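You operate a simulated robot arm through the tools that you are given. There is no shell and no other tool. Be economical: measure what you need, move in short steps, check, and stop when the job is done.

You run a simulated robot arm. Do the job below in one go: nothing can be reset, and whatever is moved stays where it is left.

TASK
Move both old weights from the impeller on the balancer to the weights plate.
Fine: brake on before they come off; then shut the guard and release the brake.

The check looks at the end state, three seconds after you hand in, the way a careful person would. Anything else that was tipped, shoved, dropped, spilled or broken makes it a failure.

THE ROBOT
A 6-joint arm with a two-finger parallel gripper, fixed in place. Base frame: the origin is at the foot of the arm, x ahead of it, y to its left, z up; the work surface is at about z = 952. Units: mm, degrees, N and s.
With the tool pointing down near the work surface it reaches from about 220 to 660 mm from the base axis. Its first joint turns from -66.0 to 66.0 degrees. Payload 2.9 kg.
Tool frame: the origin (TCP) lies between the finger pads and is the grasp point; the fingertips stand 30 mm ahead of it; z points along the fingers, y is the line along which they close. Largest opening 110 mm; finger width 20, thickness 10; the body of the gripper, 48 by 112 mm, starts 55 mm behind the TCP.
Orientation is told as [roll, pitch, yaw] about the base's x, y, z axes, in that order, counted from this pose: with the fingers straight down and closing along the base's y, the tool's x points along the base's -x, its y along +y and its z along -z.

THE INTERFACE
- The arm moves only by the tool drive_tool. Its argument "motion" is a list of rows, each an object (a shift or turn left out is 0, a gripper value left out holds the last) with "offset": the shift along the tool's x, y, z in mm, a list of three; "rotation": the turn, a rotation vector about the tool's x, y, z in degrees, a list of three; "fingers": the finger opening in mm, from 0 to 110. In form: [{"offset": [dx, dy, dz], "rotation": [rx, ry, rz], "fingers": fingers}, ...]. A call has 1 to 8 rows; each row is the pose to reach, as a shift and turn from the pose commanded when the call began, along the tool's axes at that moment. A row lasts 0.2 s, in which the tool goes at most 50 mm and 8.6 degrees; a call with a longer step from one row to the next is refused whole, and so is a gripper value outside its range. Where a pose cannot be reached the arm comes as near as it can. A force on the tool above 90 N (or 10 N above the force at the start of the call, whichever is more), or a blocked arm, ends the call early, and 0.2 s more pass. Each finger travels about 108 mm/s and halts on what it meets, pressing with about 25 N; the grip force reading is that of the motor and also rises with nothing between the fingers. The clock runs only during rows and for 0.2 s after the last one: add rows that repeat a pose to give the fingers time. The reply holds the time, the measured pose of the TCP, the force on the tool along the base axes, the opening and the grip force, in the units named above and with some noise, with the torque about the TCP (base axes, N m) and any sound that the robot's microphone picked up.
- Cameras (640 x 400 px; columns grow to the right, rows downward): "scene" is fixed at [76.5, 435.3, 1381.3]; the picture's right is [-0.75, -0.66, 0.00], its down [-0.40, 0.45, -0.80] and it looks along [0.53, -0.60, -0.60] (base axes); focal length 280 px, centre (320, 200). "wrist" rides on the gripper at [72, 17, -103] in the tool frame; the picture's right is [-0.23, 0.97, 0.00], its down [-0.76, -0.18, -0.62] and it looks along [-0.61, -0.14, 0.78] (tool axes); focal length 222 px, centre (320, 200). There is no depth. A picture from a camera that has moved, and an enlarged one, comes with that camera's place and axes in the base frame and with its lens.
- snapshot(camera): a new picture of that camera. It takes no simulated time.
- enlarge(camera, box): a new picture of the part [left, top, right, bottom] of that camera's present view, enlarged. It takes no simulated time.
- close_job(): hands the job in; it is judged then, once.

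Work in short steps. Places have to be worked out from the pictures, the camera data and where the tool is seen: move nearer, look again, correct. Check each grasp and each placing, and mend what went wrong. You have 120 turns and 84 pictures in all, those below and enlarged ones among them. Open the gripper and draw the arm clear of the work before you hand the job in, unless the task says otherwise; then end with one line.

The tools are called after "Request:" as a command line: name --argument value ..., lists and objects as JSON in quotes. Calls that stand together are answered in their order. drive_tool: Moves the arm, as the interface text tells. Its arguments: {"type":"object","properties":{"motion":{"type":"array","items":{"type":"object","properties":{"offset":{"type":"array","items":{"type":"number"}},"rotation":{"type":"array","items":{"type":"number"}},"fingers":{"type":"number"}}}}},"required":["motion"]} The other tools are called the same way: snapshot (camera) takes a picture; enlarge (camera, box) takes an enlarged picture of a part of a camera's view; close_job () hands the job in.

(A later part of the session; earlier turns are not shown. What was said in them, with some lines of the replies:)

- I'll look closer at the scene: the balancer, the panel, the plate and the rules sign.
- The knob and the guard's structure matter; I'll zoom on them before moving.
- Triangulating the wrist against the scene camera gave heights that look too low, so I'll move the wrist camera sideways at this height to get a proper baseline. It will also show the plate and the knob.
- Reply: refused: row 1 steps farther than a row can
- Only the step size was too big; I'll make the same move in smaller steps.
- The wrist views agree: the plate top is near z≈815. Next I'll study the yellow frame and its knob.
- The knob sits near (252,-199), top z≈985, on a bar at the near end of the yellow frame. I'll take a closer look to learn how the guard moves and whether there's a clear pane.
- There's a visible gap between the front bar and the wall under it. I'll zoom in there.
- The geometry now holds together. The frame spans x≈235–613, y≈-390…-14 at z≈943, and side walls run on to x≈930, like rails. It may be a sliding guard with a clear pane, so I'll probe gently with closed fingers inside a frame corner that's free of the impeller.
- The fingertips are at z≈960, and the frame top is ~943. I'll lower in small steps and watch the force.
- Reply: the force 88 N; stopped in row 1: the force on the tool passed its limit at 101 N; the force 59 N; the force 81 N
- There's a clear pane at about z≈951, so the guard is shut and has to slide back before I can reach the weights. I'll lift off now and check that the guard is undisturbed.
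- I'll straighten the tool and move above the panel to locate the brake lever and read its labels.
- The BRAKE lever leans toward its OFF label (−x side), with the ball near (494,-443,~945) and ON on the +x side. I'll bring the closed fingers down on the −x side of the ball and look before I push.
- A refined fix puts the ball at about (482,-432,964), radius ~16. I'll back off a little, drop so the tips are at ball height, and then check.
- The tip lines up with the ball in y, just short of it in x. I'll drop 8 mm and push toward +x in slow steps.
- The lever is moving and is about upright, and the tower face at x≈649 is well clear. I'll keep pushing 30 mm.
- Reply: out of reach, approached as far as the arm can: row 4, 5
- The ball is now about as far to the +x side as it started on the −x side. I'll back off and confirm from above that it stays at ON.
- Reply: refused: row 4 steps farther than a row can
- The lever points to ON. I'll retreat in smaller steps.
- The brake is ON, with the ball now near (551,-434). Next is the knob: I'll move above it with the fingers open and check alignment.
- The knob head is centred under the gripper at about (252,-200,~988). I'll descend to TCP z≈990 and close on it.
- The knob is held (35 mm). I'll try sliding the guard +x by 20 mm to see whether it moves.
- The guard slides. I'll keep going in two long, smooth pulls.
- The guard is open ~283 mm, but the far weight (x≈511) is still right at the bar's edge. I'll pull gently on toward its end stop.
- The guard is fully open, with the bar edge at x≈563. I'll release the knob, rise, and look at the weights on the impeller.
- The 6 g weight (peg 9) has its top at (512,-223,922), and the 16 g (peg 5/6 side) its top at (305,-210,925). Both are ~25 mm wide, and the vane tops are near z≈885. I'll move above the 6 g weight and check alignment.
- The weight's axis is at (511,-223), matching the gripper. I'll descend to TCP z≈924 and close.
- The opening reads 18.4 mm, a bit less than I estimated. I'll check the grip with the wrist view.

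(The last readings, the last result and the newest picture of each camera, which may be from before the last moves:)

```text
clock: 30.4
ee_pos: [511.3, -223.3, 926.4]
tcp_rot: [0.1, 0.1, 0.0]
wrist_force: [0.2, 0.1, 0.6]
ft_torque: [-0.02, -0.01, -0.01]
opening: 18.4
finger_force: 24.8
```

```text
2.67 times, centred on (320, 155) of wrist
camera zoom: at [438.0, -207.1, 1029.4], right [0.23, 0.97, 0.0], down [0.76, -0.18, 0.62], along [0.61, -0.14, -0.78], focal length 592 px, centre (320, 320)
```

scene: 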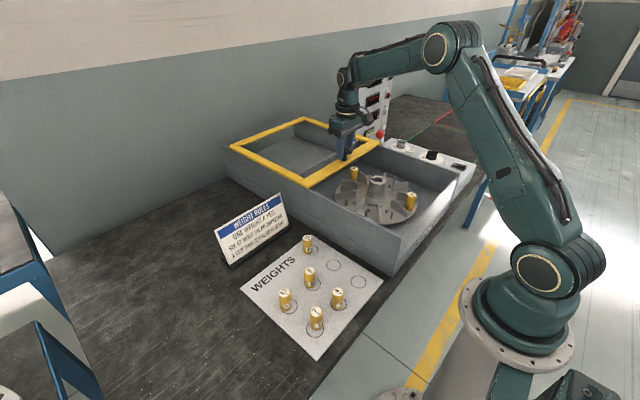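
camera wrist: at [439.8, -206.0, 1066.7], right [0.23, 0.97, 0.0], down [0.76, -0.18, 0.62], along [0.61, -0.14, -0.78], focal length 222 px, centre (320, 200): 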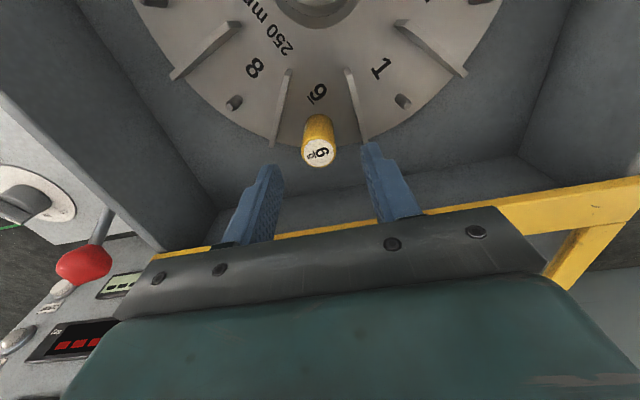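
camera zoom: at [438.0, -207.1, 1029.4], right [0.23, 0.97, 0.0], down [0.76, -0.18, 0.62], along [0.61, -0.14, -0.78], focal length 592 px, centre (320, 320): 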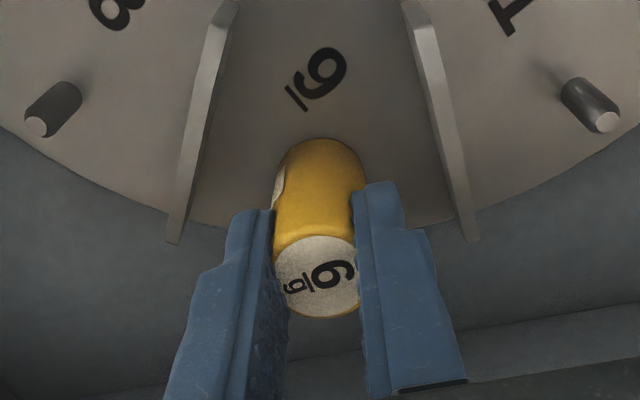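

The weight is held squarely between the pads. I'll firm the grip and lift straight up slowly.

Request:
drive_tool --motion '[{"offset": [0, 0, 0], "fingers": 2}, {"offset": [0, 0, 0], "fingers": 2}, {"offset": [0, 0, -8], "fingers": 2}, {"offset": [0, 0, -18], "fingers": 2}, {"offset": [0, 0, -32], "fingers": 2}, {"offset": [0, 0, -50], "fingers": 2}, {"offset": [0, 0, -70], "fingers": 2}, {"offset": [0, 0, -70], "fingers": 2}]'

Request:
snapshot --camera "wrist"

Request:
enlarge --camera "scene" --box '[320, 130, 440, 210]'

```text
clock: 32.2
ee_pos: [510.4, -222.6, 995.9]
tcp_rot: [0.0, 0.1, 0.0]
wrist_force: [0.6, -0.2, -0.2]
ft_torque: [0.0, 0.01, 0.0]
opening: 22.8
finger_force: 24.9
```

```text
39 pictures are left
camera wrist: at [438.3, -207.0, 1100.1], right [0.23, 0.97, 0.0], down [0.76, -0.18, 0.62], along [0.61, -0.14, -0.78], focal length 222 px, centre (320, 200)
```

wrist: 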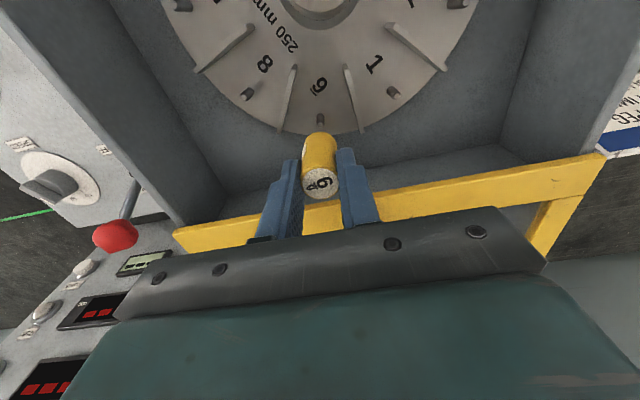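

```text
5.00 times, centred on (380, 170) of scene
camera zoom: at [76.5, 435.3, 1381.3], right [-0.75, -0.66, 0.0], down [-0.4, 0.45, -0.8], along [0.53, -0.6, -0.6], focal length 1402 px, centre (20, 350)
```

zoom: 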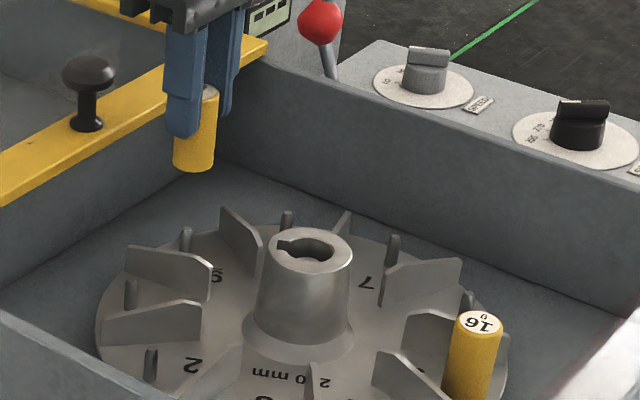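

The weight is off the peg and the grip is secure. I'll raise it and carry it toward the free circle near (367,47), rotating −90° so the gripper body clears the box wall.

Request:
drive_tool --motion '[{"offset": [0, 0, -30]}, {"offset": [20, 25, -60], "rotation": [0, 0, 8]}, {"offset": [40, 62, -70], "rotation": [0, 0, 16]}, {"offset": [60, 104, -70], "rotation": [0, 0, 24]}, {"offset": [80, 146, -70], "rotation": [0, 0, 32]}, {"offset": [100, 188, -70], "rotation": [0, 0, 40]}, {"offset": [122, 230, -70], "rotation": [0, 0, 48]}, {"offset": [143, 270, -70], "rotation": [0, 0, 56]}]'

Request:
drive_tool --motion '[{"offset": [0, 0, 0], "rotation": [0, 0, 8]}, {"offset": [0, 0, 0], "rotation": [0, 0, 16]}, {"offset": [0, 0, 0], "rotation": [0, 0, 24]}, {"offset": [0, 0, 0], "rotation": [0, 0, 32]}, {"offset": [0, 0, 0], "rotation": [0, 0, 34]}, {"offset": [0, 0, 0], "rotation": [0, 0, 34]}]'

Request:
snapshot --camera "wrist"

Request:
snapshot --camera "scene"

```text
clock: 34.0
ee_pos: [366.7, 48.1, 1066.0]
tcp_rot: [-0.1, 0.1, -56.1]
wrist_force: [0.2, -0.1, 0.7]
ft_torque: [0.03, 0.04, 0.0]
opening: 22.7
finger_force: 25.2
```

```text
clock: 35.4
ee_pos: [367.3, 46.8, 1066.2]
tcp_rot: [-0.1, 0.0, -90.0]
wrist_force: [0.6, 0.0, -0.1]
ft_torque: [-0.02, 0.02, 0.01]
opening: 22.5
finger_force: 24.8
```

```text
37 pictures are left
camera wrist: at [384.3, 118.4, 1169.8], right [0.97, -0.23, 0.0], down [-0.18, -0.76, 0.62], along [-0.14, -0.61, -0.78], focal length 222 px, centre (320, 200)
```

wrist: 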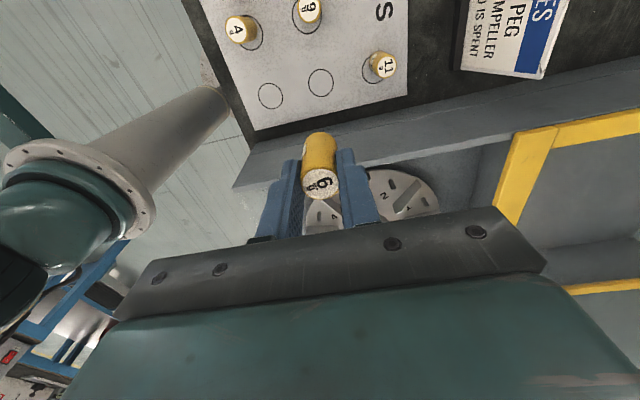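

```text
36 pictures are left
```

scene: 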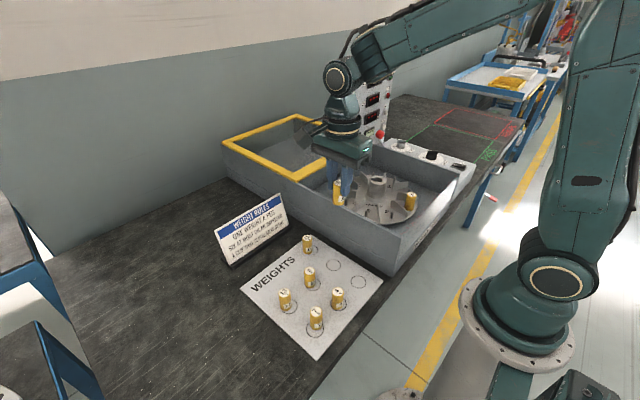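

Three views agree that the plate surface is at z≈806, with the free circles at B (370,51) and A (291,51). I'll lower the weight over B and check before contact.

Request:
drive_tool --motion '[{"offset": [2, 2, 40]}, {"offset": [4, 3, 80]}, {"offset": [4, 3, 120]}, {"offset": [4, 3, 155]}, {"offset": [4, 3, 180]}, {"offset": [4, 3, 188]}, {"offset": [4, 3, 188]}]'

Request:
snapshot --camera "wrist"

Request:
enlarge --camera "scene" --box '[270, 210, 400, 320]'

```text
clock: 37.0
ee_pos: [370.8, 50.4, 878.0]
tcp_rot: [-0.1, 0.0, -89.9]
wrist_force: [-0.4, 0.9, 0.4]
ft_torque: [0.0, 0.01, -0.02]
opening: 22.8
finger_force: 24.9
```

```text
35 pictures are left
camera wrist: at [387.2, 122.7, 981.7], right [0.97, -0.23, 0.0], down [-0.18, -0.76, 0.62], along [-0.14, -0.61, -0.78], focal length 222 px, centre (320, 200)
```

wrist: 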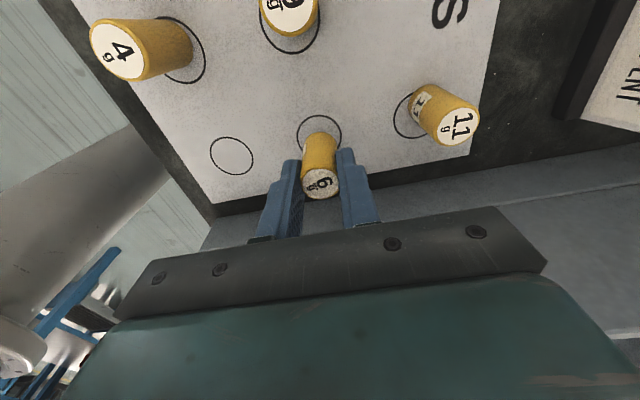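

```text
3.64 times, centred on (335, 265) of scene
camera zoom: at [76.5, 435.3, 1381.3], right [-0.75, -0.66, 0.0], down [-0.4, 0.45, -0.8], along [0.53, -0.6, -0.6], focal length 1020 px, centre (266, -36)
```

zoom: 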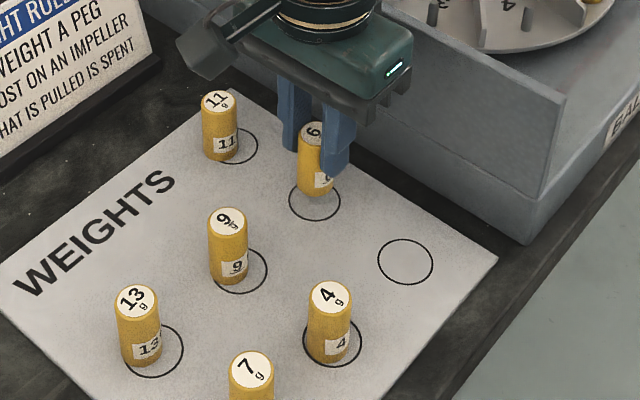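

The weight is right over circle B (centre ≈371,54). I'll shift 3 mm and lower, with small steps at the end to feel contact.

Request:
drive_tool --motion '[{"offset": [3, 0, 5]}, {"offset": [3, 0, 9]}, {"offset": [3, 0, 12]}, {"offset": [3, 0, 13]}, {"offset": [3, 0, 13]}]'

Request:
enlarge --camera "scene" --box '[300, 210, 380, 280]'

```text
clock: 38.2
ee_pos: [370.4, 53.3, 864.1]
tcp_rot: [-0.1, 0.1, -90.0]
wrist_force: [0.2, 0.3, -0.8]
ft_torque: [0.04, -0.03, -0.01]
opening: 22.8
finger_force: 25.0
```

```text
5.71 times, centred on (340, 245) of scene
camera zoom: at [76.5, 435.3, 1381.3], right [-0.75, -0.66, 0.0], down [-0.4, 0.45, -0.8], along [0.53, -0.6, -0.6], focal length 1602 px, centre (206, -57)
```

zoom: 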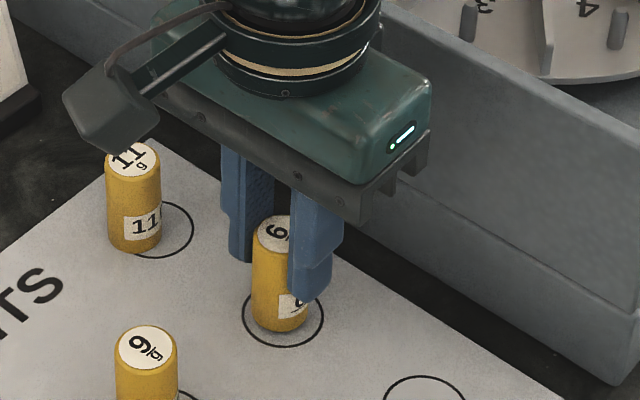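

Almost touching. I'll go down another few mm in 1 mm steps.

Request:
drive_tool --motion '[{"offset": [0, 0, 1]}, {"offset": [0, 0, 2]}, {"offset": [0, 0, 3]}, {"offset": [0, 0, 3]}]'

```text
clock: 39.2
ee_pos: [370.9, 54.0, 863.0]
tcp_rot: [-0.1, 0.0, -90.0]
wrist_force: [-0.1, 0.6, -0.6]
ft_torque: [-0.03, 0.0, 0.0]
opening: 22.5
finger_force: 25.0
```

Request:
drive_tool --motion '[{"offset": [0, 0, 1]}, {"offset": [0, 0, 2]}, {"offset": [0, 0, 3]}, {"offset": [0, 0, 3]}]'

Request:
enlarge --camera "scene" --box '[300, 210, 380, 280]'

```text
clock: 40.2
ee_pos: [371.2, 53.4, 859.8]
tcp_rot: [0.1, 0.0, -90.0]
wrist_force: [-3.2, -0.9, 26.7]
ft_torque: [-0.11, 0.17, -0.03]
opening: 22.7
finger_force: 24.8
```

```text
5.71 times, centred on (340, 245) of scene
camera zoom: at [76.1, 435.2, 1381.4], right [-0.75, -0.66, 0.0], down [-0.4, 0.45, -0.8], along [0.53, -0.6, -0.6], focal length 1602 px, centre (206, -57)
```

zoom: 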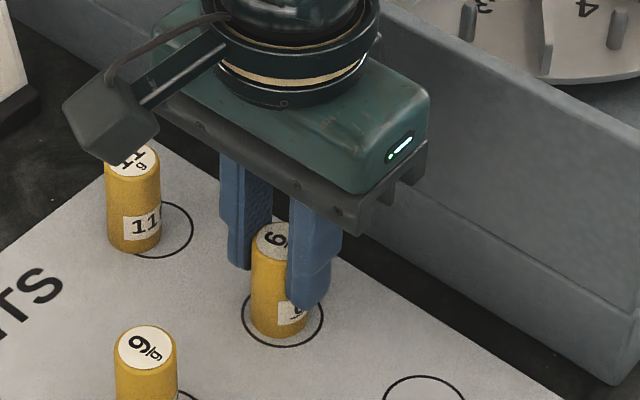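

Contact: 26.7 N with the weight standing on the plate. I'll open and rise.

Request:
drive_tool --motion '[{"offset": [0, 0, -1]}, {"offset": [0, 0, -1], "fingers": 45}, {"offset": [0, 0, -1], "fingers": 45}, {"offset": [0, 0, -25], "fingers": 45}, {"offset": [0, 0, -65], "fingers": 45}, {"offset": [0, 0, -110], "fingers": 45}, {"offset": [0, 0, -155], "fingers": 45}, {"offset": [0, 0, -195], "fingers": 45}]'

Request:
enlarge --camera "scene" --box '[270, 210, 400, 320]'

```text
clock: 42.0
ee_pos: [372.1, 53.5, 1054.2]
tcp_rot: [-0.1, 0.1, -90.0]
wrist_force: [-0.1, -0.6, 0.1]
ft_torque: [0.02, 0.02, 0.03]
opening: 44.8
finger_force: 0.0
```

```text
3.64 times, centred on (335, 265) of scene
camera zoom: at [76.5, 435.3, 1381.3], right [-0.75, -0.66, 0.0], down [-0.4, 0.45, -0.8], along [0.53, -0.6, -0.6], focal length 1020 px, centre (266, -36)
```

zoom: 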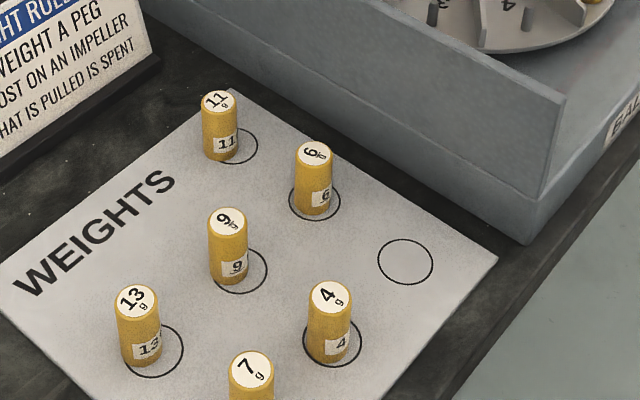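

The 6 g weight stands in its circle. Now I'll go over to the 16 g weight at (305,-210), keeping this orientation.

Request:
drive_tool --motion '[{"offset": [-40, -10, 0], "fingers": 54}, {"offset": [-80, -20, 0], "fingers": 54}, {"offset": [-120, -30, 0], "fingers": 54}, {"offset": [-160, -40, 0], "fingers": 54}, {"offset": [-200, -50, 0], "fingers": 54}, {"offset": [-240, -60, 25], "fingers": 54}, {"offset": [-263, -67, 60], "fingers": 54}, {"offset": [-263, -67, 80], "fingers": 54}]'

Request:
snapshot --camera "wrist"

Request:
enlarge --camera "scene" --box '[340, 130, 460, 230]'

```text
clock: 43.8
ee_pos: [305.5, -208.2, 976.1]
tcp_rot: [-0.1, 0.0, -89.9]
wrist_force: [0.2, 1.1, 1.3]
ft_torque: [0.03, 0.03, 0.01]
opening: 54.2
finger_force: 0.1
```

```text
30 pictures are left
camera wrist: at [320.7, -137.5, 1078.5], right [0.97, -0.23, 0.0], down [-0.18, -0.76, 0.62], along [-0.14, -0.61, -0.78], focal length 222 px, centre (320, 200)
```

wrist: 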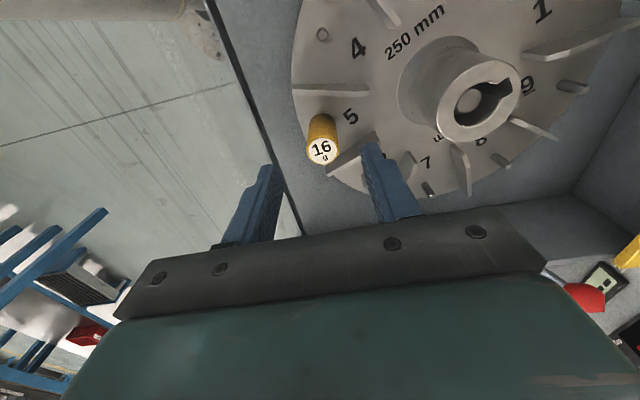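

```text
4.00 times, centred on (400, 180) of scene
camera zoom: at [76.5, 435.3, 1381.3], right [-0.75, -0.66, 0.0], down [-0.4, 0.45, -0.8], along [0.53, -0.6, -0.6], focal length 1122 px, centre (0, 280)
```

zoom: 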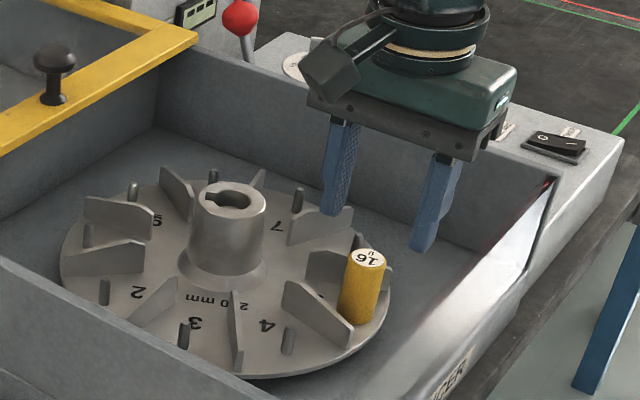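

The weight's axis is at (306,-211), matching. I'll descend to TCP z≈926 and grip.

Request:
drive_tool --motion '[{"offset": [-3, 0, 18]}, {"offset": [-3, 0, 34]}, {"offset": [-3, 0, 45]}, {"offset": [-3, 0, 49]}, {"offset": [-3, 0, 49], "fingers": 10}, {"offset": [-3, 0, 49], "fingers": 10}, {"offset": [-3, 0, 49], "fingers": 10}]'

Request:
enlarge --camera "wrist" --box '[230, 80, 410, 230]'

```text
clock: 45.4
ee_pos: [305.7, -212.6, 926.2]
tcp_rot: [-0.1, -0.1, -90.0]
wrist_force: [-0.3, 0.1, -0.1]
ft_torque: [0.05, 0.01, 0.0]
opening: 22.8
finger_force: 24.6
```

```text
2.67 times, centred on (320, 155) of wrist
camera zoom: at [320.5, -140.6, 1029.3], right [0.97, -0.23, 0.0], down [-0.18, -0.76, 0.62], along [-0.14, -0.61, -0.78], focal length 592 px, centre (320, 320)
```

zoom: 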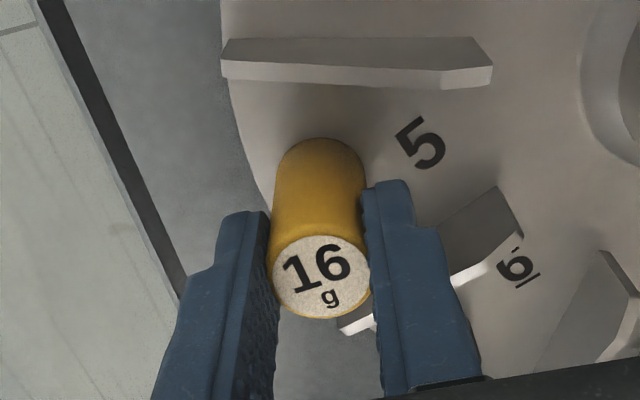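

The 16 g weight is gripped squarely (22.8 mm). I'll lift it straight up slowly, then raise to carrying height.

Request:
drive_tool --motion '[{"offset": [0, 0, 0], "fingers": 2}, {"offset": [0, 0, -8], "fingers": 2}, {"offset": [0, 0, -18], "fingers": 2}, {"offset": [0, 0, -32], "fingers": 2}, {"offset": [0, 0, -50], "fingers": 2}, {"offset": [0, 0, -80], "fingers": 2}, {"offset": [0, 0, -115], "fingers": 2}, {"offset": [0, 0, -140], "fingers": 2}]'

Request:
enlarge --camera "scene" --box '[340, 110, 460, 230]'

```text
clock: 47.2
ee_pos: [303.4, -211.6, 1064.4]
tcp_rot: [0.0, 0.2, -90.0]
wrist_force: [0.3, -0.2, 0.3]
ft_torque: [0.02, 0.03, -0.03]
opening: 22.8
finger_force: 25.0
```

```text
3.33 times, centred on (400, 170) of scene
camera zoom: at [76.5, 435.3, 1381.3], right [-0.75, -0.66, 0.0], down [-0.4, 0.45, -0.8], along [0.53, -0.6, -0.6], focal length 935 px, centre (53, 300)
```

zoom: 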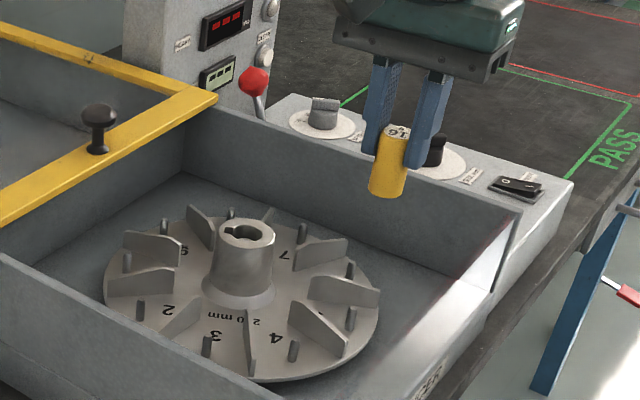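

The impeller is clear. I'll carry the weight to circle A (291,54) at height, then lower to just above the plate.

Request:
drive_tool --motion '[{"offset": [40, -2, 0]}, {"offset": [80, -4, 0]}, {"offset": [120, -6, 0]}, {"offset": [160, -8, 0]}, {"offset": [200, -10, 0]}, {"offset": [240, -12, 0]}, {"offset": [265, -12, 0]}, {"offset": [265, -12, 0]}]'

Request:
drive_tool --motion '[{"offset": [0, 0, 40]}, {"offset": [0, 0, 80]}, {"offset": [0, 0, 120]}, {"offset": [0, 0, 155]}, {"offset": [0, 0, 178]}, {"offset": [0, 0, 186]}, {"offset": [0, 0, 186]}]'

Request:
snapshot --camera "wrist"

Request:
enlarge --camera "scene" --box '[290, 220, 410, 320]'

```text
clock: 49.0
ee_pos: [292.3, 53.5, 1066.1]
tcp_rot: [-0.1, -0.1, -90.0]
wrist_force: [0.0, -0.9, 0.0]
ft_torque: [0.05, -0.02, -0.01]
opening: 23.7
finger_force: 24.9
```

```text
clock: 50.6
ee_pos: [291.7, 51.5, 879.3]
tcp_rot: [-0.1, 0.0, -90.0]
wrist_force: [-0.8, 0.0, 0.0]
ft_torque: [0.0, -0.01, 0.01]
opening: 23.6
finger_force: 25.0
```

```text
26 pictures are left
camera wrist: at [308.4, 124.0, 982.5], right [0.97, -0.23, 0.0], down [-0.18, -0.76, 0.62], along [-0.14, -0.61, -0.78], focal length 222 px, centre (320, 200)
```

wrist: 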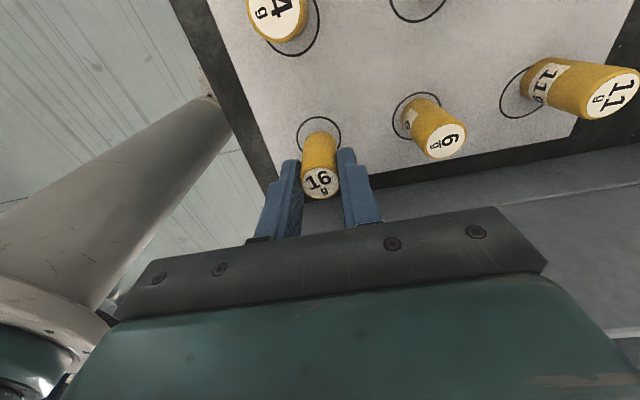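

```text
4.00 times, centred on (350, 270) of scene
camera zoom: at [76.5, 435.3, 1381.3], right [-0.75, -0.66, 0.0], down [-0.4, 0.45, -0.8], along [0.53, -0.6, -0.6], focal length 1122 px, centre (200, -80)
```

zoom: 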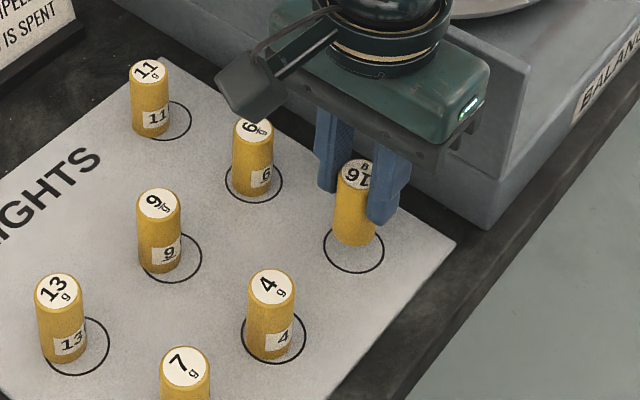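

It lines up as before. I'll lower with the same 3 mm shift and feel for contact.

Request:
drive_tool --motion '[{"offset": [3, 0, 6]}, {"offset": [3, 0, 11]}, {"offset": [3, 0, 14]}, {"offset": [3, 0, 15]}, {"offset": [3, 0, 16]}, {"offset": [3, 0, 16]}]'

Request:
drive_tool --motion '[{"offset": [0, 0, 1]}, {"offset": [0, 0, 2]}, {"offset": [0, 0, 2]}]'

```text
clock: 52.0
ee_pos: [291.6, 56.5, 863.2]
tcp_rot: [-0.1, 0.1, -90.1]
wrist_force: [-0.3, 0.1, 0.5]
ft_torque: [0.01, -0.04, 0.03]
opening: 23.6
finger_force: 25.1
```

```text
clock: 52.8
ee_pos: [290.7, 55.1, 861.2]
tcp_rot: [-0.1, 0.0, -90.0]
wrist_force: [0.3, -0.1, 0.3]
ft_torque: [-0.02, -0.01, 0.01]
opening: 23.9
finger_force: 25.0
```

Request:
drive_tool --motion '[{"offset": [0, 0, 1]}, {"offset": [0, 0, 1.5]}, {"offset": [0, 0, 1.5]}]'

Request:
enlarge --camera "scene" --box '[290, 220, 410, 320]'

```text
clock: 53.6
ee_pos: [291.2, 55.6, 860.6]
tcp_rot: [0.0, 0.1, -89.9]
wrist_force: [-2.6, -1.1, 27.3]
ft_torque: [-0.07, 0.18, -0.05]
opening: 23.4
finger_force: 24.7
```

```text
4.00 times, centred on (350, 270) of scene
camera zoom: at [76.2, 435.2, 1381.4], right [-0.75, -0.66, 0.0], down [-0.4, 0.45, -0.8], along [0.53, -0.6, -0.6], focal length 1122 px, centre (200, -80)
```

zoom: 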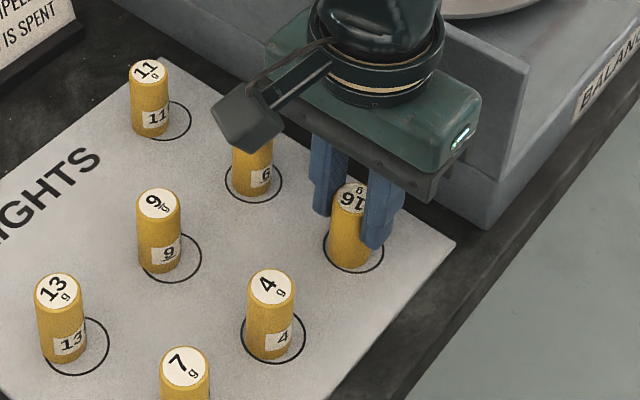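

It's standing on the plate inside the circle. I'll release and rise.

Request:
drive_tool --motion '[{"offset": [0, 0, -1]}, {"offset": [0, 0, -1], "fingers": 45}, {"offset": [0, 0, -1], "fingers": 45}, {"offset": [0, 0, -25], "fingers": 45}, {"offset": [0, 0, -65], "fingers": 45}, {"offset": [0, 0, -110], "fingers": 45}, {"offset": [0, 0, -155], "fingers": 45}, {"offset": [0, 0, -200], "fingers": 45}]'

Request:
enlarge --camera "scene" --box '[250, 200, 410, 340]'

```text
clock: 55.4
ee_pos: [291.9, 56.2, 1060.7]
tcp_rot: [-0.2, 0.1, -90.1]
wrist_force: [0.1, 0.1, 0.5]
ft_torque: [-0.02, 0.0, 0.01]
opening: 44.9
finger_force: 0.0
```

```text
2.86 times, centred on (330, 270) of scene
camera zoom: at [76.5, 435.3, 1381.3], right [-0.75, -0.66, 0.0], down [-0.4, 0.45, -0.8], along [0.53, -0.6, -0.6], focal length 801 px, centre (291, 0)
```

zoom: 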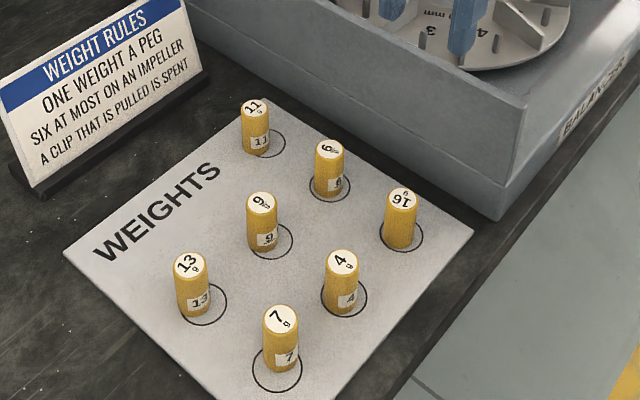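

Both weights stand in their circles. Now to shut the guard: I'll go back to the knob at (581,-200), turning the gripper back on the way.

Request:
drive_tool --motion '[{"offset": [-28, 32, 0], "rotation": [0, 0, -8.2], "fingers": 80}, {"offset": [-56, 64, 0], "rotation": [0, 0, -16.4], "fingers": 80}, {"offset": [-84, 96, 0], "rotation": [0, 0, -24.6], "fingers": 80}, {"offset": [-112, 128, 0], "rotation": [0, 0, -32.8], "fingers": 80}, {"offset": [-140, 160, 0], "rotation": [0, 0, -41], "fingers": 80}, {"offset": [-168, 192, 0], "rotation": [0, 0, -49.2], "fingers": 80}, {"offset": [-196, 224, 0], "rotation": [0, 0, -57.4], "fingers": 80}, {"offset": [-224, 250, 0], "rotation": [0, 0, -65.6], "fingers": 80}]'

Request:
drive_tool --motion '[{"offset": [0, 0, 0], "rotation": [0, 0, -8.2]}, {"offset": [0, 0, 0], "rotation": [0, 0, -16.4]}, {"offset": [0, 0, 0], "rotation": [0, 0, -24.4]}, {"offset": [0, 0, 0], "rotation": [0, 0, -24.4]}]'

```text
clock: 57.2
ee_pos: [542.7, -168.3, 1058.6]
tcp_rot: [0.0, 0.1, -24.2]
wrist_force: [1.1, -0.6, -0.6]
ft_torque: [-0.02, 0.02, -0.01]
opening: 80.3
finger_force: 0.0
```

```text
clock: 58.2
ee_pos: [543.4, -168.8, 1059.8]
tcp_rot: [0.0, 0.1, 0.1]
wrist_force: [0.4, 0.3, 0.3]
ft_torque: [0.02, -0.01, 0.02]
opening: 80.0
finger_force: 0.1
```

Next I'll align over the knob at (581,-200) and look before descending.

Request:
drive_tool --motion '[{"offset": [-19, -16, 0]}, {"offset": [-38, -32, 10]}, {"offset": [-38, -32, 25]}, {"offset": [-38, -32, 25]}]'

Request:
snapshot --camera "wrist"

```text
clock: 59.2
ee_pos: [580.2, -199.7, 1033.4]
tcp_rot: [0.0, 0.1, 0.0]
wrist_force: [0.3, 0.3, 0.4]
ft_torque: [0.02, 0.01, -0.01]
opening: 80.1
finger_force: 0.1
```

```text
22 pictures are left
camera wrist: at [507.2, -183.9, 1137.7], right [0.23, 0.97, 0.0], down [0.76, -0.18, 0.62], along [0.61, -0.14, -0.78], focal length 222 px, centre (320, 200)
```

wrist: 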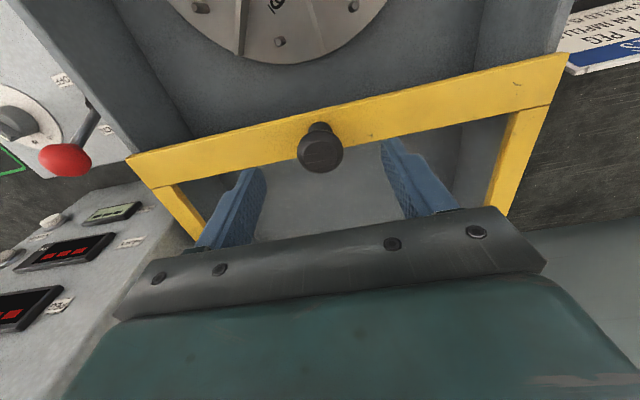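

The knob is under the gripper. I'll descend and close on it.

Request:
drive_tool --motion '[{"offset": [1, 0, 15]}, {"offset": [1, 0, 30]}, {"offset": [1, 0, 41]}, {"offset": [1, 0, 41], "fingers": 20}, {"offset": [1, 0, 41], "fingers": 20}, {"offset": [1, 0, 41], "fingers": 20}]'

```text
clock: 60.6
ee_pos: [579.4, -200.3, 994.0]
tcp_rot: [0.0, 0.1, 0.1]
wrist_force: [0.0, 0.2, -3.2]
ft_torque: [-0.24, -0.42, 0.03]
opening: 34.6
finger_force: 45.2
```

The knob is held. I'll slide the guard back −x in smooth strokes.

Request:
drive_tool --motion '[{"offset": [18, 0, 0]}, {"offset": [36, 0, 0]}, {"offset": [54, 0, 0]}, {"offset": [72, 0, 0]}, {"offset": [90, 0, 0]}, {"offset": [108, 0, 0]}, {"offset": [126, 0, 0]}, {"offset": [144, 0, 0]}]'

Request:
drive_tool --motion '[{"offset": [18, 0, 0]}, {"offset": [36, 0, 0]}, {"offset": [54, 0, 0]}, {"offset": [72, 0, 0]}, {"offset": [90, 0, 0]}, {"offset": [108, 0, 0]}, {"offset": [126, 0, 0]}, {"offset": [144, 0, 0]}]'

Request:
drive_tool --motion '[{"offset": [10, 0, 0]}, {"offset": [20, 0, 0]}, {"offset": [28, 0, 0]}, {"offset": [34, 0, 0]}, {"offset": [38, 0, 0]}, {"offset": [38, 0, 0]}]'

Request:
enlarge --camera "scene" --box '[220, 100, 480, 270]'

```text
clock: 62.4
ee_pos: [434.0, -199.9, 992.4]
tcp_rot: [0.1, 0.2, 0.1]
wrist_force: [1.2, -0.7, -12.7]
ft_torque: [-0.22, -0.8, -0.02]
opening: 34.9
finger_force: 45.4
```

```text
clock: 64.2
ee_pos: [291.3, -200.0, 992.4]
tcp_rot: [0.1, 0.4, 0.0]
wrist_force: [1.9, 8.9, -35.1]
ft_torque: [-0.06, -0.16, 0.09]
opening: 34.8
finger_force: 45.3
```

```text
clock: 65.6
ee_pos: [251.7, -200.6, 993.9]
tcp_rot: [0.2, 0.3, -0.1]
wrist_force: [-2.7, 3.0, -31.5]
ft_torque: [-0.17, 0.41, 0.3]
opening: 34.9
finger_force: 45.6
```

```text
2.35 times, centred on (350, 185) of scene
camera zoom: at [76.7, 435.2, 1381.3], right [-0.75, -0.66, 0.0], down [-0.4, 0.45, -0.8], along [0.53, -0.6, -0.6], focal length 660 px, centre (249, 235)
```

zoom: 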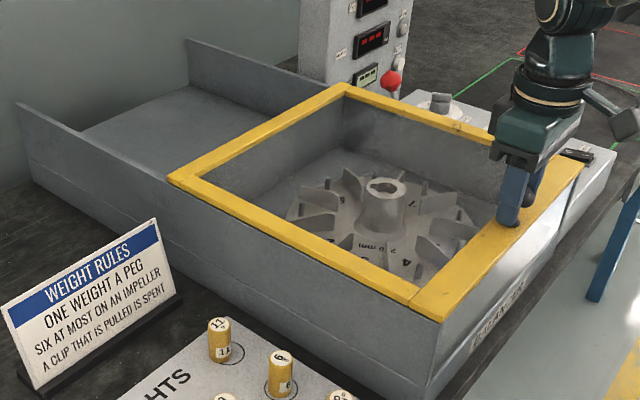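

The guard is back where it started. I'll check whether it's truly at its stop by pulling a few mm further and reading the force.

Request:
drive_tool --motion '[{"offset": [3, 0, 0]}, {"offset": [6, 0, 0]}, {"offset": [6, 0, 0]}]'

```text
clock: 66.4
ee_pos: [250.1, -200.4, 994.1]
tcp_rot: [0.0, -0.2, 0.4]
wrist_force: [25.0, 9.0, -36.9]
ft_torque: [-0.21, -0.12, 0.01]
opening: 34.6
finger_force: 44.9
```

That's 25 N of resistance with no travel, so the guard is fully shut at its stop. I'll release the knob and rise.

Request:
drive_tool --motion '[{"offset": [-5, 0, 0]}, {"offset": [-5, 0, 0], "fingers": 80}, {"offset": [-5, 0, 0], "fingers": 80}, {"offset": [-5, 0, -30], "fingers": 80}, {"offset": [-5, 0, -75], "fingers": 80}, {"offset": [-5, 0, -105], "fingers": 80}, {"offset": [-5, 0, -105], "fingers": 80}]'

Request:
enlarge --camera "wrist" --box '[120, 40, 560, 240]'

```text
clock: 68.0
ee_pos: [252.3, -200.2, 1100.0]
tcp_rot: [0.0, 0.0, 0.1]
wrist_force: [-0.3, -0.1, -0.1]
ft_torque: [0.03, -0.03, 0.02]
opening: 79.9
finger_force: 0.0
```

```text
1.45 times, centred on (340, 140) of wrist
camera zoom: at [178.1, -184.5, 1203.7], right [0.23, 0.97, 0.0], down [0.76, -0.18, 0.62], along [0.61, -0.14, -0.78], focal length 323 px, centre (291, 287)
```

zoom: 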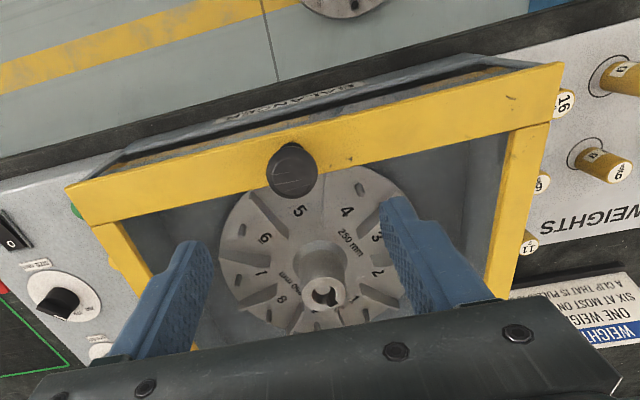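

The guard is shut. Now to the brake lever: vertical reach ends at r≈670 mm and the ball is at r≈700, so I'll tilt the tool forward about 35° while moving over.

Request:
drive_tool --motion '[{"offset": [-25, -28, 0], "rotation": [0, -4.4, 0], "fingers": 60}, {"offset": [-50, -56, 0], "rotation": [0, -8.8, 0]}, {"offset": [-75, -84, 0], "rotation": [0, -13.2, 0]}, {"offset": [-100, -112, 0], "rotation": [0, -17.6, 0]}, {"offset": [-125, -140, 0], "rotation": [0, -22, 0]}, {"offset": [-150, -168, 0], "rotation": [0, -26.4, 0]}, {"offset": [-175, -196, 0], "rotation": [0, -30.8, 0]}, {"offset": [-200, -224, 0], "rotation": [0, -35, 0]}]'

Request:
snapshot --camera "wrist"

Request:
enlarge --camera "scene" --box '[340, 60, 480, 180]'

```text
clock: 69.8
ee_pos: [452.2, -423.8, 1099.2]
tcp_rot: [0.1, -35.1, 0.0]
wrist_force: [0.0, 0.5, 0.3]
ft_torque: [-0.03, 0.01, 0.01]
opening: 60.3
finger_force: 0.0
```

```text
19 pictures are left
camera wrist: at [332.8, -408.4, 1142.2], right [0.19, 0.97, 0.13], down [0.27, -0.18, 0.95], along [0.95, -0.14, -0.29], focal length 222 px, centre (320, 200)
```

wrist: 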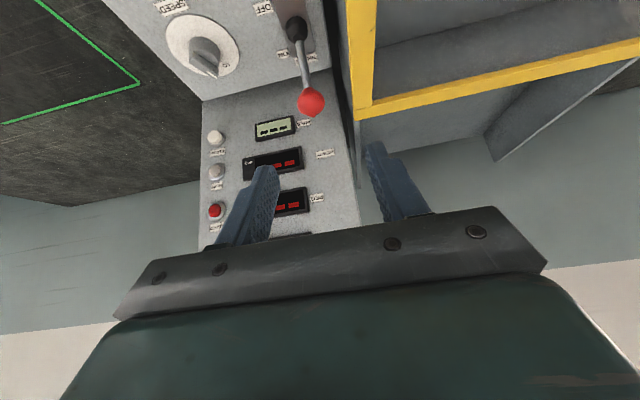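

```text
3.33 times, centred on (410, 120) of scene
camera zoom: at [76.5, 435.3, 1381.3], right [-0.75, -0.66, 0.0], down [-0.4, 0.45, -0.8], along [0.53, -0.6, -0.6], focal length 935 px, centre (20, 467)
```

zoom: 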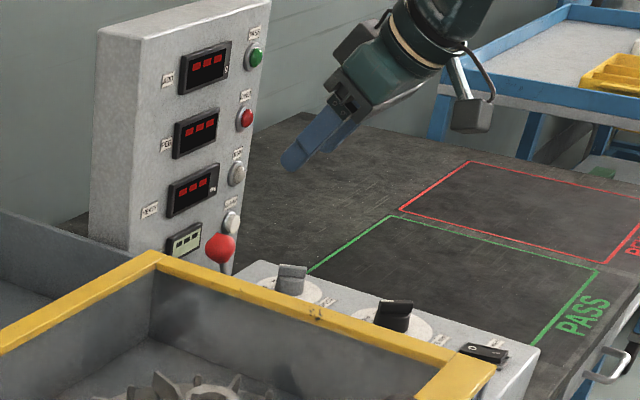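

The ball is at (554,-435,954), directly along the tool axis. I'll approach along that axis to a 50 mm standoff, then check.

Request:
drive_tool --motion '[{"offset": [0, -4, 35], "fingers": 48}, {"offset": [0, -8, 70], "fingers": 48}, {"offset": [0, -11, 105], "fingers": 48}, {"offset": [0, -11, 125], "fingers": 48}, {"offset": [0, -11, 125], "fingers": 48}]'

Request:
snapshot --camera "wrist"

Request:
enlarge --camera "scene" --box '[360, 90, 440, 160]'

```text
clock: 71.0
ee_pos: [524.0, -435.8, 995.7]
tcp_rot: [0.0, -34.9, -0.1]
wrist_force: [0.0, 0.4, 0.2]
ft_torque: [-0.03, -0.01, 0.04]
opening: 48.2
finger_force: 0.1
```

```text
17 pictures are left
camera wrist: at [404.4, -419.1, 1039.2], right [0.19, 0.97, 0.13], down [0.27, -0.18, 0.95], along [0.95, -0.14, -0.29], focal length 222 px, centre (320, 200)
```

wrist: 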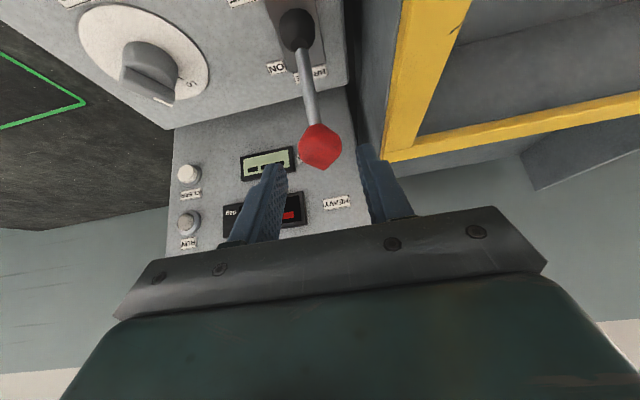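

```text
5.71 times, centred on (400, 125) of scene
camera zoom: at [76.5, 435.3, 1381.3], right [-0.75, -0.66, 0.0], down [-0.4, 0.45, -0.8], along [0.53, -0.6, -0.6], focal length 1602 px, centre (-137, 629)
```

zoom: 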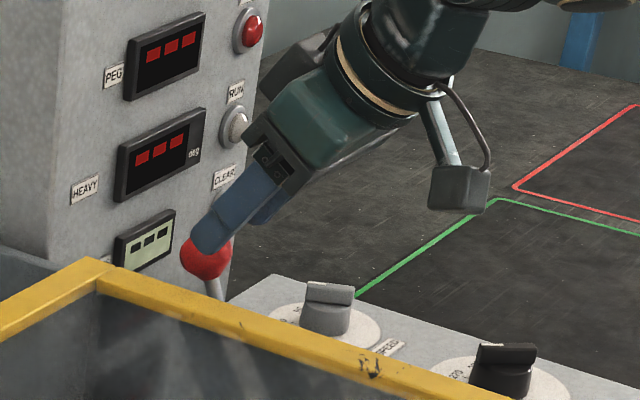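

The ball sits midway between the fingertips. I'll advance 47 mm along the tool axis so the pads straddle it.

Request:
drive_tool --motion '[{"offset": [0, 0, 10]}, {"offset": [0, 0, 20]}, {"offset": [0, 0, 30]}, {"offset": [0, 0, 40]}, {"offset": [0, 0, 47]}, {"offset": [0, 0, 47]}]'

Request:
enlarge --camera "wrist" --box '[220, 40, 440, 240]'

Request:
enlarge --camera "scene" --box '[360, 90, 440, 160]'

```text
clock: 72.4
ee_pos: [550.5, -434.8, 958.1]
tcp_rot: [0.0, -34.9, 0.1]
wrist_force: [0.1, 0.6, 0.4]
ft_torque: [0.01, 0.02, 0.02]
opening: 48.0
finger_force: 0.3
```

```text
2.00 times, centred on (330, 140) of wrist
camera zoom: at [431.3, -418.9, 1000.6], right [0.19, 0.97, 0.13], down [0.27, -0.18, 0.95], along [0.95, -0.14, -0.29], focal length 444 px, centre (300, 320)
```

zoom: 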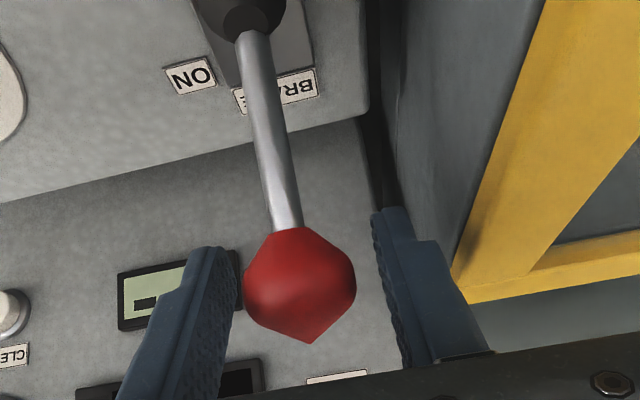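

```text
5.71 times, centred on (400, 125) of scene
camera zoom: at [76.5, 435.3, 1381.3], right [-0.75, -0.66, 0.0], down [-0.4, 0.45, -0.8], along [0.53, -0.6, -0.6], focal length 1602 px, centre (-137, 629)
```

zoom: 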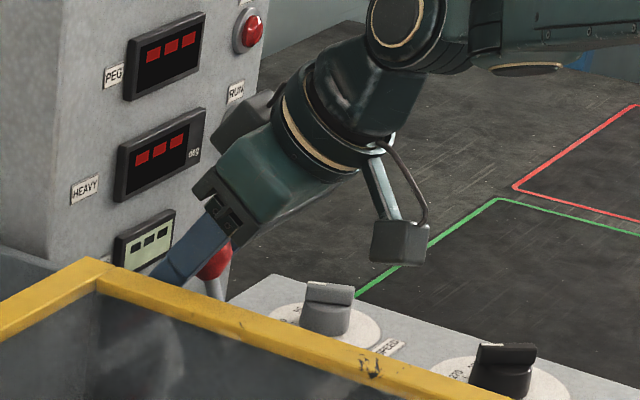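

The ball is between the pads. I'll close on it first.

Request:
drive_tool --motion '[{"offset": [0, 0, 3], "fingers": 20}, {"offset": [0, 0, 3], "fingers": 20}, {"offset": [0, 0, 3], "fingers": 20}]'

```text
clock: 73.2
ee_pos: [551.3, -434.8, 957.6]
tcp_rot: [-0.2, -35.0, 0.1]
wrist_force: [-22.5, 11.4, 18.9]
ft_torque: [0.05, 0.91, 0.07]
opening: 31.7
finger_force: 45.3
```

The ball is gripped (31.7 mm). I'll swing it along its arc toward OFF (−x), rising slightly at mid-stroke.

Request:
drive_tool --motion '[{"offset": [7, 0, -11]}, {"offset": [15.1, 0, -20.3]}, {"offset": [24.4, 0, -28]}, {"offset": [34.8, 0, -34.1]}, {"offset": [46.3, 0, -38.5]}, {"offset": [59, 0, -41.3]}, {"offset": [59, 0, -41.3]}]'

Request:
enlarge --camera "wrist" --box '[200, 0, 440, 240]'

Request:
enlarge --camera "scene" --box '[360, 90, 440, 160]'

```text
clock: 74.8
ee_pos: [480.5, -436.0, 956.3]
tcp_rot: [-0.2, -35.2, 0.3]
wrist_force: [6.6, 6.3, 17.3]
ft_torque: [-0.01, -1.35, 0.08]
opening: 32.3
finger_force: 45.2
```

```text
1.67 times, centred on (320, 120) of wrist
camera zoom: at [361.5, -419.0, 1000.1], right [0.18, 0.97, 0.13], down [0.26, -0.17, 0.95], along [0.95, -0.14, -0.29], focal length 370 px, centre (320, 333)
```

zoom: 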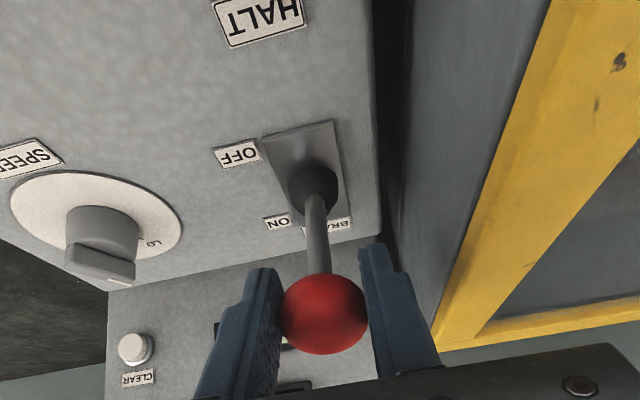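

```text
5.71 times, centred on (400, 125) of scene
camera zoom: at [76.4, 435.7, 1381.2], right [-0.75, -0.66, 0.0], down [-0.4, 0.45, -0.8], along [0.53, -0.6, -0.6], focal length 1602 px, centre (-137, 629)
```

zoom: 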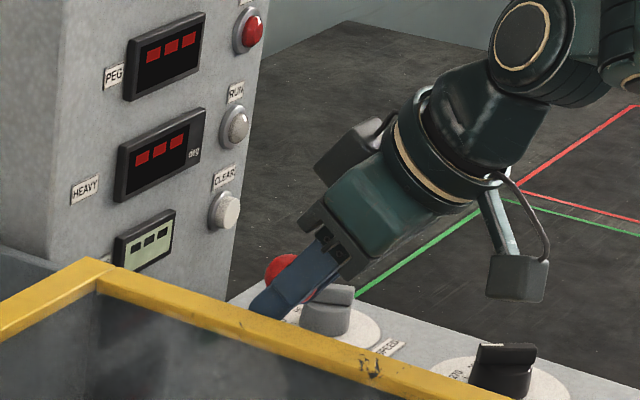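

The ball is back near its original OFF position (x≈482). I'll nudge a few mm further to make sure it's seated at the stop, then release.

Request:
drive_tool --motion '[{"offset": [3, 0, 0]}, {"offset": [6, 0, 0]}, {"offset": [6, 0, 0]}]'

Request:
drive_tool --motion '[{"offset": [0, 0, 0], "fingers": 48}, {"offset": [0, 0, 0], "fingers": 48}, {"offset": [0, 0, -20], "fingers": 48}, {"offset": [0, 0, -55], "fingers": 48}, {"offset": [0, 0, -95], "fingers": 48}, {"offset": [0, 0, -135], "fingers": 48}, {"offset": [0, 0, -135], "fingers": 48}]'

Request:
enlarge --camera "wrist" --box '[200, 0, 440, 240]'

Request:
enlarge --camera "scene" --box '[360, 100, 440, 170]'

```text
clock: 75.6
ee_pos: [478.3, -434.6, 956.2]
tcp_rot: [-0.4, -35.4, 0.5]
wrist_force: [18.7, 4.8, 24.9]
ft_torque: [0.04, -0.62, -0.09]
opening: 31.9
finger_force: 44.9
```

```text
clock: 77.2
ee_pos: [398.5, -435.9, 1062.4]
tcp_rot: [0.0, -34.9, 0.0]
wrist_force: [-0.1, -0.3, -0.3]
ft_torque: [-0.02, -0.01, 0.02]
opening: 47.7
finger_force: 0.1
```

```text
1.67 times, centred on (320, 120) of wrist
camera zoom: at [279.3, -420.1, 1105.5], right [0.19, 0.97, 0.13], down [0.27, -0.18, 0.95], along [0.95, -0.14, -0.29], focal length 370 px, centre (320, 333)
```

zoom: 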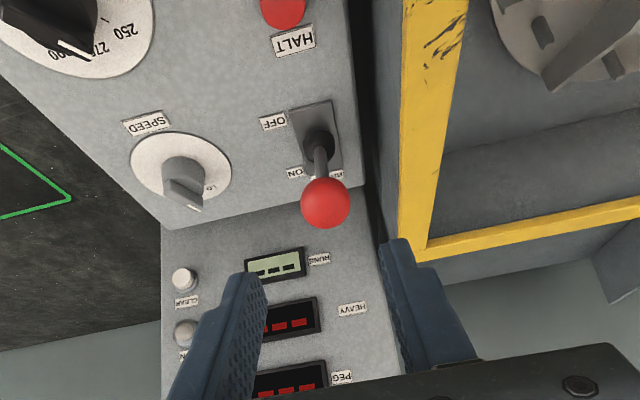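

```text
5.71 times, centred on (400, 135) of scene
camera zoom: at [76.5, 435.3, 1381.3], right [-0.75, -0.66, 0.0], down [-0.4, 0.45, -0.8], along [0.53, -0.6, -0.6], focal length 1602 px, centre (-137, 571)
```

zoom: 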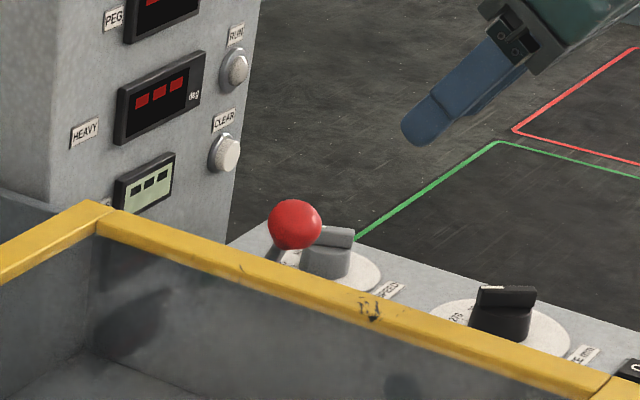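

The ball is back at exactly its original OFF image position, so the brake is released. I'll withdraw upward, level the tool, and do a final check.

Request:
drive_tool --motion '[{"offset": [-12, 20, -18], "rotation": [0, 4.4, 0], "fingers": 110}, {"offset": [-24, 50, -36], "rotation": [0, 8.8, 0]}, {"offset": [-36, 85, -54], "rotation": [0, 13.2, 0]}, {"offset": [-48, 120, -70], "rotation": [0, 17.6, 0]}, {"offset": [-58, 155, -82], "rotation": [0, 22, 0]}, {"offset": [-63, 190, -90], "rotation": [0, 26.4, 0]}, {"offset": [-63, 225, -90], "rotation": [0, 30.8, 0]}, {"offset": [-63, 250, -90], "rotation": [0, 35, 0]}]'

Request:
snapshot --camera "scene"

Request:
snapshot --camera "wrist"

```text
clock: 79.0
ee_pos: [398.0, -185.6, 1171.9]
tcp_rot: [0.0, 0.2, 0.0]
wrist_force: [0.1, 0.8, -1.1]
ft_torque: [-0.01, 0.02, 0.05]
opening: 110.0
finger_force: 0.0
```

```text
9 pictures are left
```

scene: 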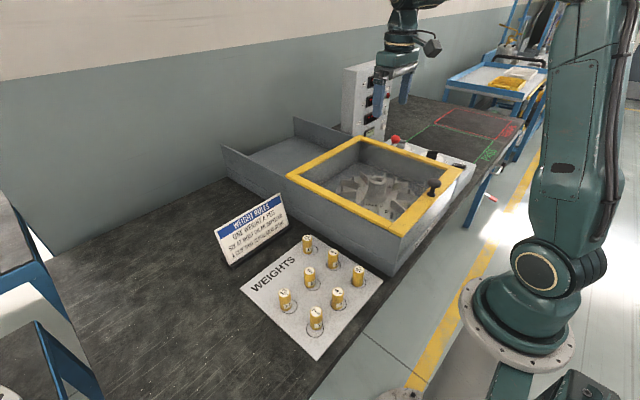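

```text
8 pictures are left
camera wrist: at [324.6, -168.7, 1277.2], right [0.23, 0.97, 0.0], down [0.76, -0.18, 0.62], along [0.6, -0.14, -0.78], focal length 222 px, centre (320, 200)
```

wrist: 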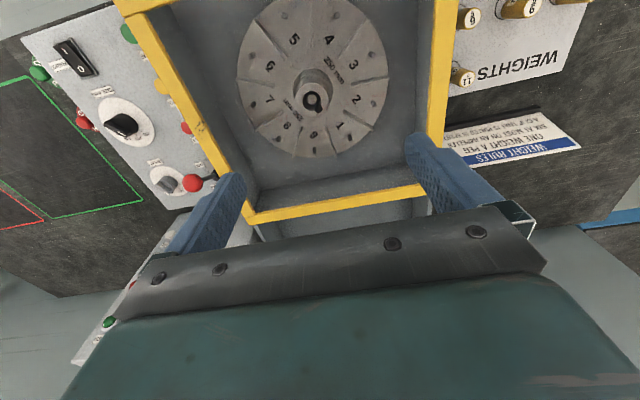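

The final pictures show an empty impeller, all seven weights upright on the plate, the guard shut, the brake at OFF and the arm clear with its gripper open. I'm handing in.

Request:
close_job

```text
The job is handed in.
```

Both old weights (6 g and 16 g) came off with the brake on and now stand on the weights plate; the guard is shut, the brake released and the arm clear.
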